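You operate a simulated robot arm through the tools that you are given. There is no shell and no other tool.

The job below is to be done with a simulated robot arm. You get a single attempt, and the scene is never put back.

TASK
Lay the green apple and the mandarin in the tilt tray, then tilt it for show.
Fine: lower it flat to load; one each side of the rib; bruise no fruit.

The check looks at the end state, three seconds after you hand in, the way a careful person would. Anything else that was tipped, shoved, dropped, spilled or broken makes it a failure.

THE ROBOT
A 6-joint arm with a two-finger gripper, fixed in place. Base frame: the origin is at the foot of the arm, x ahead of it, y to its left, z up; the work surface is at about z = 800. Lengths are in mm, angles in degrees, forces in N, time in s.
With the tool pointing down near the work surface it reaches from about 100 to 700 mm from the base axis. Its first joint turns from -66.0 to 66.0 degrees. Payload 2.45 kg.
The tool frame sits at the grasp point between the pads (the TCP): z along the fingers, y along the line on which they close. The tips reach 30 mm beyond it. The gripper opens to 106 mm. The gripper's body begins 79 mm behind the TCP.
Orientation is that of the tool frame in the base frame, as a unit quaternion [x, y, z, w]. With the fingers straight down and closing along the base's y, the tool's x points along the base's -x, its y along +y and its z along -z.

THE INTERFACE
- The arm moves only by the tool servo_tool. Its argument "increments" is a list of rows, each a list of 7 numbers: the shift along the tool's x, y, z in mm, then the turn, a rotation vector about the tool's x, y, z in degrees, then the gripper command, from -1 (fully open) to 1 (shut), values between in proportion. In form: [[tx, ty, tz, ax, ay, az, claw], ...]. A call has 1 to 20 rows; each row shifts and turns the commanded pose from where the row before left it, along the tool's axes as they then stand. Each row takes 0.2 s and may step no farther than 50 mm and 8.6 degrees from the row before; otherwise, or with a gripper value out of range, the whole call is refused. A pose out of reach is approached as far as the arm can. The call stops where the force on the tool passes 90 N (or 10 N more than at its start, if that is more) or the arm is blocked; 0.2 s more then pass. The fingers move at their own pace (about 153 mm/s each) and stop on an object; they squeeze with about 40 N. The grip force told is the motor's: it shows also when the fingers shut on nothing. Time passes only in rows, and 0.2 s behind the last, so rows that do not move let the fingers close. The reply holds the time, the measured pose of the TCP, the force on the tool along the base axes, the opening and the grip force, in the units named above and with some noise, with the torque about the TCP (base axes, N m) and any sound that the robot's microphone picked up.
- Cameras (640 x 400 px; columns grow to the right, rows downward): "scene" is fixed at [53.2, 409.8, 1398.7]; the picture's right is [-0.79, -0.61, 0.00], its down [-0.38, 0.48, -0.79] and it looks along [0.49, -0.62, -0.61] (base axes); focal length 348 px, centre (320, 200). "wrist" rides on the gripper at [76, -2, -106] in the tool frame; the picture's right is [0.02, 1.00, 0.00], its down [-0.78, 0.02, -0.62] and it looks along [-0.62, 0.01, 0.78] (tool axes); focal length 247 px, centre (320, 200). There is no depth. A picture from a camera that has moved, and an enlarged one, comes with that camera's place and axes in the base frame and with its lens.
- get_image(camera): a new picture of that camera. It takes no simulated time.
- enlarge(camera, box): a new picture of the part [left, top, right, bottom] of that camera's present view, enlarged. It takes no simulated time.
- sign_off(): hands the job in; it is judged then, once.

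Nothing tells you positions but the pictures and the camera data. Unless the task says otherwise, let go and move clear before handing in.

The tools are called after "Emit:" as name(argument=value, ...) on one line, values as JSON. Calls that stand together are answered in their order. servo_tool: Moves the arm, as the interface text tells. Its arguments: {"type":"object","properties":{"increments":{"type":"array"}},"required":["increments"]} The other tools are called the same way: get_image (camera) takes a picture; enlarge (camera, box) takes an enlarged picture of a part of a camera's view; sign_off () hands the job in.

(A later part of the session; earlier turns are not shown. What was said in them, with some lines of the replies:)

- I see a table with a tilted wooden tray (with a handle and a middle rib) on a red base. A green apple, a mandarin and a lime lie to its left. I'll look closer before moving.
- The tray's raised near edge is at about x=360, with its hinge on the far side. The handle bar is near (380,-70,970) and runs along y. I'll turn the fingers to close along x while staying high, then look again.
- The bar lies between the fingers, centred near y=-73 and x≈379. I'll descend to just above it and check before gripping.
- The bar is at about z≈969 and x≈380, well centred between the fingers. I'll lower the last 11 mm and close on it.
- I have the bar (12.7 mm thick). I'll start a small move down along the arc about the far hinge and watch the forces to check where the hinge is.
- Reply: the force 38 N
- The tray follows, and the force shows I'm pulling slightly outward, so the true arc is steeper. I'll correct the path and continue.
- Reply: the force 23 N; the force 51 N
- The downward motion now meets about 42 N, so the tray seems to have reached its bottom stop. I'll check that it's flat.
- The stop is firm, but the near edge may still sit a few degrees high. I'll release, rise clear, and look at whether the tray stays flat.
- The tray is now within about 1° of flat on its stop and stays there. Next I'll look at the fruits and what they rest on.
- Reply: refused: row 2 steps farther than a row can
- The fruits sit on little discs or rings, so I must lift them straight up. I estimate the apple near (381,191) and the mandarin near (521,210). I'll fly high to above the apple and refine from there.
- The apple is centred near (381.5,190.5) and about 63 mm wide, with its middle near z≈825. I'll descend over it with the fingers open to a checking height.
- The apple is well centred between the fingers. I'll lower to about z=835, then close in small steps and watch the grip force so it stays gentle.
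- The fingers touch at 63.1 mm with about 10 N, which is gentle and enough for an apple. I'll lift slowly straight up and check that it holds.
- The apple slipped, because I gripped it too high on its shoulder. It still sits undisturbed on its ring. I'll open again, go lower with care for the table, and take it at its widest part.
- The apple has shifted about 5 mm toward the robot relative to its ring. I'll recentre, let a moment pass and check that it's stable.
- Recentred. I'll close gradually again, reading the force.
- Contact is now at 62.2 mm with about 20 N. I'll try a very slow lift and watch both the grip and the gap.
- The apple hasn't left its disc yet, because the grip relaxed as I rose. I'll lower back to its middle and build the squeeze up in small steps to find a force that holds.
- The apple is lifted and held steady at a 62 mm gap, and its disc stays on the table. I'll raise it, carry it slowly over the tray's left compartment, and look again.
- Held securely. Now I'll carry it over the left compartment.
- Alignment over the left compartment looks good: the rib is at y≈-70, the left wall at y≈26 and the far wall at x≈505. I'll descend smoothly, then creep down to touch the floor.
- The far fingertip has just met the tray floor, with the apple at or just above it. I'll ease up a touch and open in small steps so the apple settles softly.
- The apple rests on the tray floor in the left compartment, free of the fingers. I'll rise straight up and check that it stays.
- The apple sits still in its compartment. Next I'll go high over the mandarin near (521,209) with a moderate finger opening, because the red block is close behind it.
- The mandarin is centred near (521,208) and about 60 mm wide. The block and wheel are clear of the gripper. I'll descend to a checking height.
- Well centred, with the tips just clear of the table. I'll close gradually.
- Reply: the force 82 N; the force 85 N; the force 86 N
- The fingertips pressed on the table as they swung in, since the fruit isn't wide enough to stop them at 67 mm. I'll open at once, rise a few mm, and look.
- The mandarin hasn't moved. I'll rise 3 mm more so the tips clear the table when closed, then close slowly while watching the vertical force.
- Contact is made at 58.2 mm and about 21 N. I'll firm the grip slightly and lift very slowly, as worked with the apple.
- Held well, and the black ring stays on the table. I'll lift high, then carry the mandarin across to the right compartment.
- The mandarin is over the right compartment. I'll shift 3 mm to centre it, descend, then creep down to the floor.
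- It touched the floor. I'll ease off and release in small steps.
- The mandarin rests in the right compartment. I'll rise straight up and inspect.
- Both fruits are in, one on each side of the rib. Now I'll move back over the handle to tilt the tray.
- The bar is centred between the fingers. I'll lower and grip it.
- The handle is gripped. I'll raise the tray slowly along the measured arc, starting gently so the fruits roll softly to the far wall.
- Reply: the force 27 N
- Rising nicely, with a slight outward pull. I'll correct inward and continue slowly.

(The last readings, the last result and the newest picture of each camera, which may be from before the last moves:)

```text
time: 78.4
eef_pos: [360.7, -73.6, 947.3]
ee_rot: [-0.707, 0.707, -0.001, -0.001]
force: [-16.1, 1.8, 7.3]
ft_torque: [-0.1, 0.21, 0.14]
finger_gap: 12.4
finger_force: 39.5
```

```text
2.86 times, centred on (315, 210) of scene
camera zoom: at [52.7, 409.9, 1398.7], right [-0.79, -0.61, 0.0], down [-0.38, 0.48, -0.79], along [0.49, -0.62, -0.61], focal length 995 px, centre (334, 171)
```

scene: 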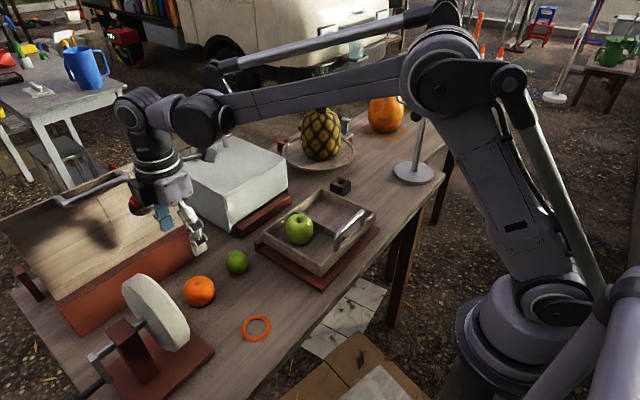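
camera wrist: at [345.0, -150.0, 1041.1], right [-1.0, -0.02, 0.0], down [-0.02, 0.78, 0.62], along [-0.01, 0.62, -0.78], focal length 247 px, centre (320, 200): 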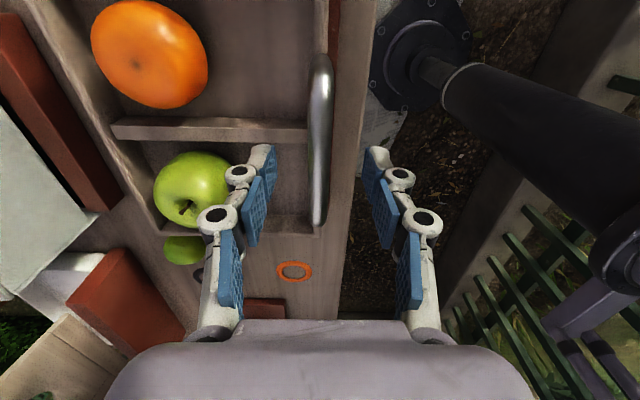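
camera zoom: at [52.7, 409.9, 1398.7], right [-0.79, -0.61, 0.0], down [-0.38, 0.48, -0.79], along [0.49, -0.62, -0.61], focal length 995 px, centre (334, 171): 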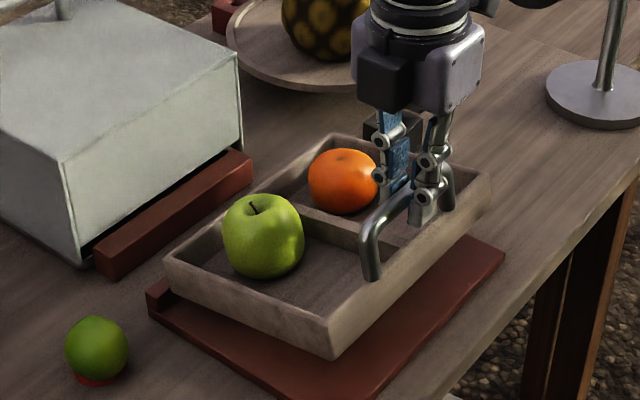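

Emit:
servo_tool(increments=[[0, -0.8, -2.0, 0, 0, 0, 1], [0, -1.0, -1.9, 0, 0, 0, 1], [0, -1.2, -1.8, 0, 0, 0, 1], [0, -1.2, -1.7, 0, 0, 0, 1], [0, 0, 0, 0, 0, 0, 1]])

Emit:
servo_tool(increments=[[0, -1.3, -1.7, 0, 0, 0, 1], [0, -1.3, -1.7, 0, 0, 0, 1], [0, -1.3, -1.7, 0, 0, 0, 1], [0, -1.3, -1.6, 0, 0, 0, 1], [0, 0, 0, 0, 0, 0, 1]])

Emit:
enlarge(camera="scene", box=[230, 140, 400, 280])

```text
time: 79.6
eef_pos: [365.6, -73.1, 955.0]
ee_rot: [-0.706, 0.708, -0.001, -0.001]
force: [-14.5, -3.9, 6.9]
ft_torque: [0.09, 0.25, 0.18]
finger_gap: 12.7
finger_force: 39.4
```

```text
time: 80.8
eef_pos: [370.9, -73.5, 960.8]
ee_rot: [-0.707, 0.707, -0.001, 0.001]
force: [-13.9, -1.9, 7.6]
ft_torque: [0.27, 0.27, 0.16]
finger_gap: 12.8
finger_force: 39.1
```

```text
2.86 times, centred on (315, 210) of scene
camera zoom: at [52.7, 409.8, 1398.7], right [-0.79, -0.61, 0.0], down [-0.38, 0.48, -0.79], along [0.49, -0.62, -0.61], focal length 995 px, centre (334, 171)
```

zoom: 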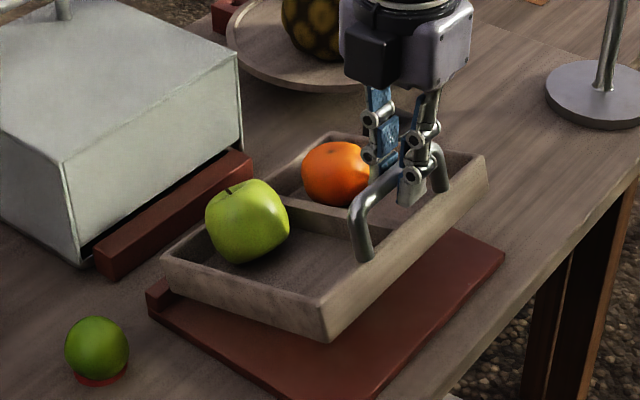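

The fruits have gently settled against the far wall. I'll continue up to the original tilt.

Emit:
servo_tool(increments=[[0, -1.0, -1.7, 0, 0, 0, 1], [0, -1.2, -1.6, 0, 0, 0, 1], [0, -1.2, -1.6, 0, 0, 0, 1], [0, -1.3, -1.5, 0, 0, 0, 1], [0, 0, 0, 0, 0, 0, 1]])

Emit:
servo_tool(increments=[[0, -1.2, -1.5, 0, 0, 0, 1], [0, -1.3, -1.5, 0, 0, 0, 1], [0, -1.3, -1.5, 0, 0, 0, 1], [0, -1.3, -1.4, 0, 0, 0, 1], [0, 0, 0, 0, 0, 0, 1]])

Emit:
enlarge(camera="scene", box=[220, 150, 420, 300])

```text
time: 82.0
eef_pos: [376.9, -74.4, 968.1]
ee_rot: [-0.706, 0.708, -0.002, 0.0]
force: [-7.0, -1.4, 1.6]
ft_torque: [0.56, 0.14, 0.21]
finger_gap: 12.9
finger_force: 39.9
```

```text
time: 83.2
eef_pos: [380.8, -73.6, 973.1]
ee_rot: [0.707, -0.707, 0.002, 0.0]
force: [-1.3, -2.0, -2.5]
ft_torque: [-0.01, 0.06, 0.26]
finger_gap: 13.0
finger_force: 39.1
```

```text
2.67 times, centred on (320, 225) of scene
camera zoom: at [53.2, 409.8, 1398.7], right [-0.79, -0.61, 0.0], down [-0.38, 0.48, -0.79], along [0.49, -0.62, -0.61], focal length 929 px, centre (320, 133)
```

zoom: 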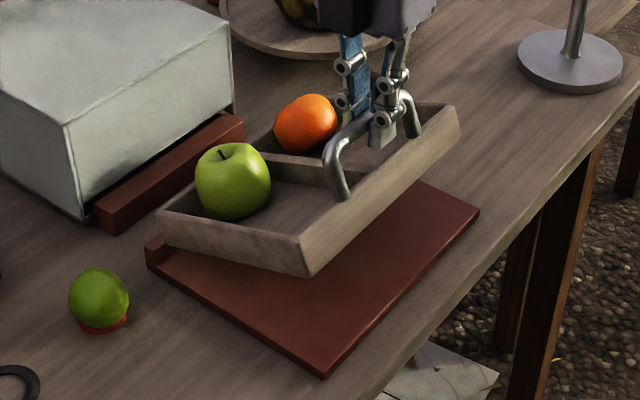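

The tray is back at its original tilt, with a fruit on each side of the rib. I'll loosen the fingers slightly, still caging the bar, to see whether the hinge holds.

Emit:
servo_tool(increments=[[0, 0, 0, 0, 0, 0, 0.72], [0, 0, 0, 0, 0, 0, 0.62], [0, 0, 0, 0, 0, 0, 0.62], [0, 0, 0, 0, 0, 0, 0.62]])

Emit:
enlarge(camera="scene", box=[220, 150, 420, 300])

```text
time: 84.2
eef_pos: [380.9, -72.7, 973.0]
ee_rot: [-0.707, 0.707, -0.002, -0.001]
force: [0.0, -0.4, -0.2]
ft_torque: [-0.02, -0.01, -0.04]
finger_gap: 20.2
finger_force: 0.1
```

```text
2.67 times, centred on (320, 225) of scene
camera zoom: at [53.2, 409.8, 1398.7], right [-0.79, -0.61, 0.0], down [-0.38, 0.48, -0.79], along [0.49, -0.62, -0.61], focal length 929 px, centre (320, 133)
```

zoom: 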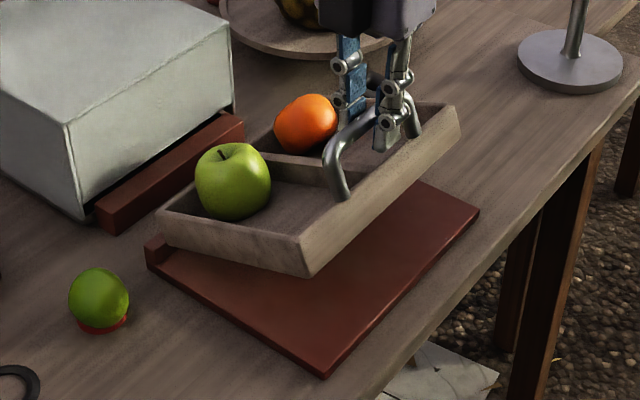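

The hinge holds on its own. I'll open and rise clear, then do a final inspection.

Emit:
servo_tool(increments=[[0, 0, 0, 0, 0, 0, 0.3], [0, 0, 0, 0, 0, 0, 0], [0, 0, -10, 0, 0, 0, 0], [0, 0, -25, 0, 0, 0, 0], [0, 0, -40, 0, 0, 0, 0], [0, 0, -45, 0, 0, 0, 0], [0, 0, -20, 0, 0, 0, 0], [0, 0, 0, 0, 0, 0, 0], [0, 0, 0, 0, 0, 0, 0], [0, 0, 0, 0, 0, 0, 0], [0, 0, 0, 0, 0, 0, 0], [0, 0, 0, 0, 0, 0, 0], [0, 0, 0, 0, 0, 0, 0], [0, 0, 0, 0, 0, 0, 0]])

Emit:
get_image(camera="scene")

Emit:
enlarge(camera="scene", box=[220, 150, 420, 300])

Emit:
get_image(camera="wrist")

```text
time: 87.2
eef_pos: [379.3, -75.1, 1113.9]
ee_rot: [0.707, -0.707, 0.002, 0.0]
force: [0.7, 0.1, -0.2]
ft_torque: [0.0, 0.03, -0.03]
finger_gap: 53.2
finger_force: 0.0
```

```text
taken
```

scene: 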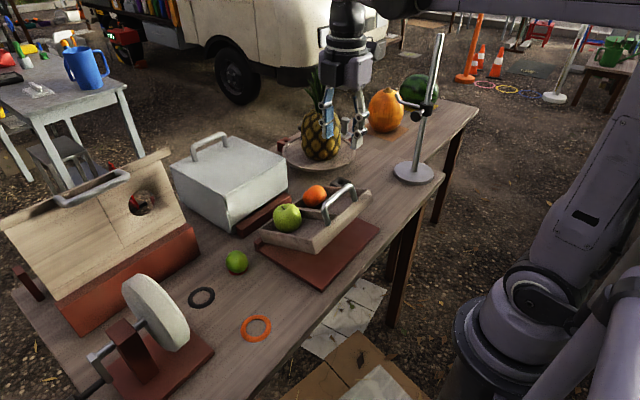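

```text
2.67 times, centred on (320, 225) of scene
camera zoom: at [53.2, 409.8, 1398.7], right [-0.79, -0.61, 0.0], down [-0.38, 0.48, -0.79], along [0.49, -0.62, -0.61], focal length 929 px, centre (320, 133)
```

zoom: 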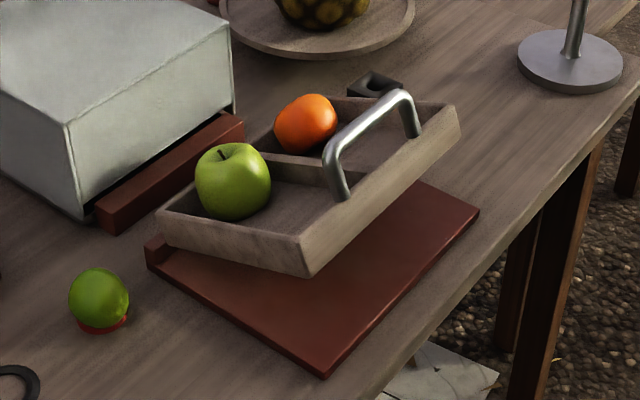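

```text
taken
camera wrist: at [381.0, -150.6, 1220.1], right [-1.0, -0.02, 0.0], down [-0.02, 0.78, 0.62], along [-0.01, 0.62, -0.78], focal length 247 px, centre (320, 200)
```

wrist: 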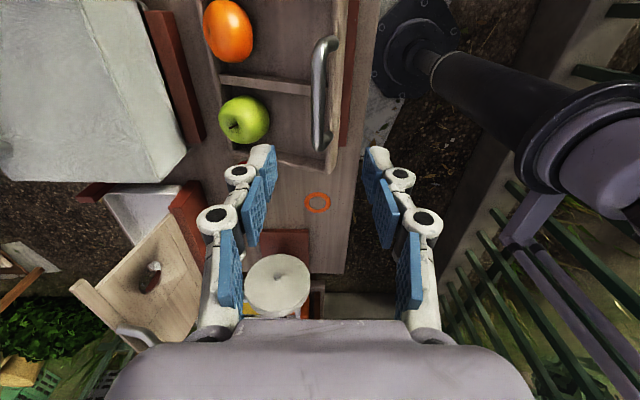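

The tray stays tilted, with the apple and the mandarin at rest on either side of the rib. The rings, lime and everything else are where they were, and the arm is clear. I'm handing in.

Emit:
sign_off()

```text
The job is handed in.
```

The green apple and the mandarin are in the tilt tray, one on each side of the rib, and I've handed the job in. The tray is tilted back up to about its starting angle.

- **Tray:** I lowered it flat to load (within about 1°, judged from the pictures). I then raised it slowly, so the fruits settled gently against the far wall. It held the tilt on its own for about three seconds after I let go.
- **Bruising:** I can't rule this out. The lighter grip I tried on the apple slipped, so I carried both fruits at the gripper's normal squeeze of about 40 N. I set each one down with a slow release, and I saw no marks in the pictures.
- **Slips along the way:** My first try at the apple nudged it about 5 mm on its ring. On my first try at the mandarin, the closing fingertips pressed on the table with about 85 N. The mandarin didn't move, and I backed off and gripped higher.
- **Rest of the scene:** The rings, the lime and everything else look to be where they were. The arm is clear above the tray.
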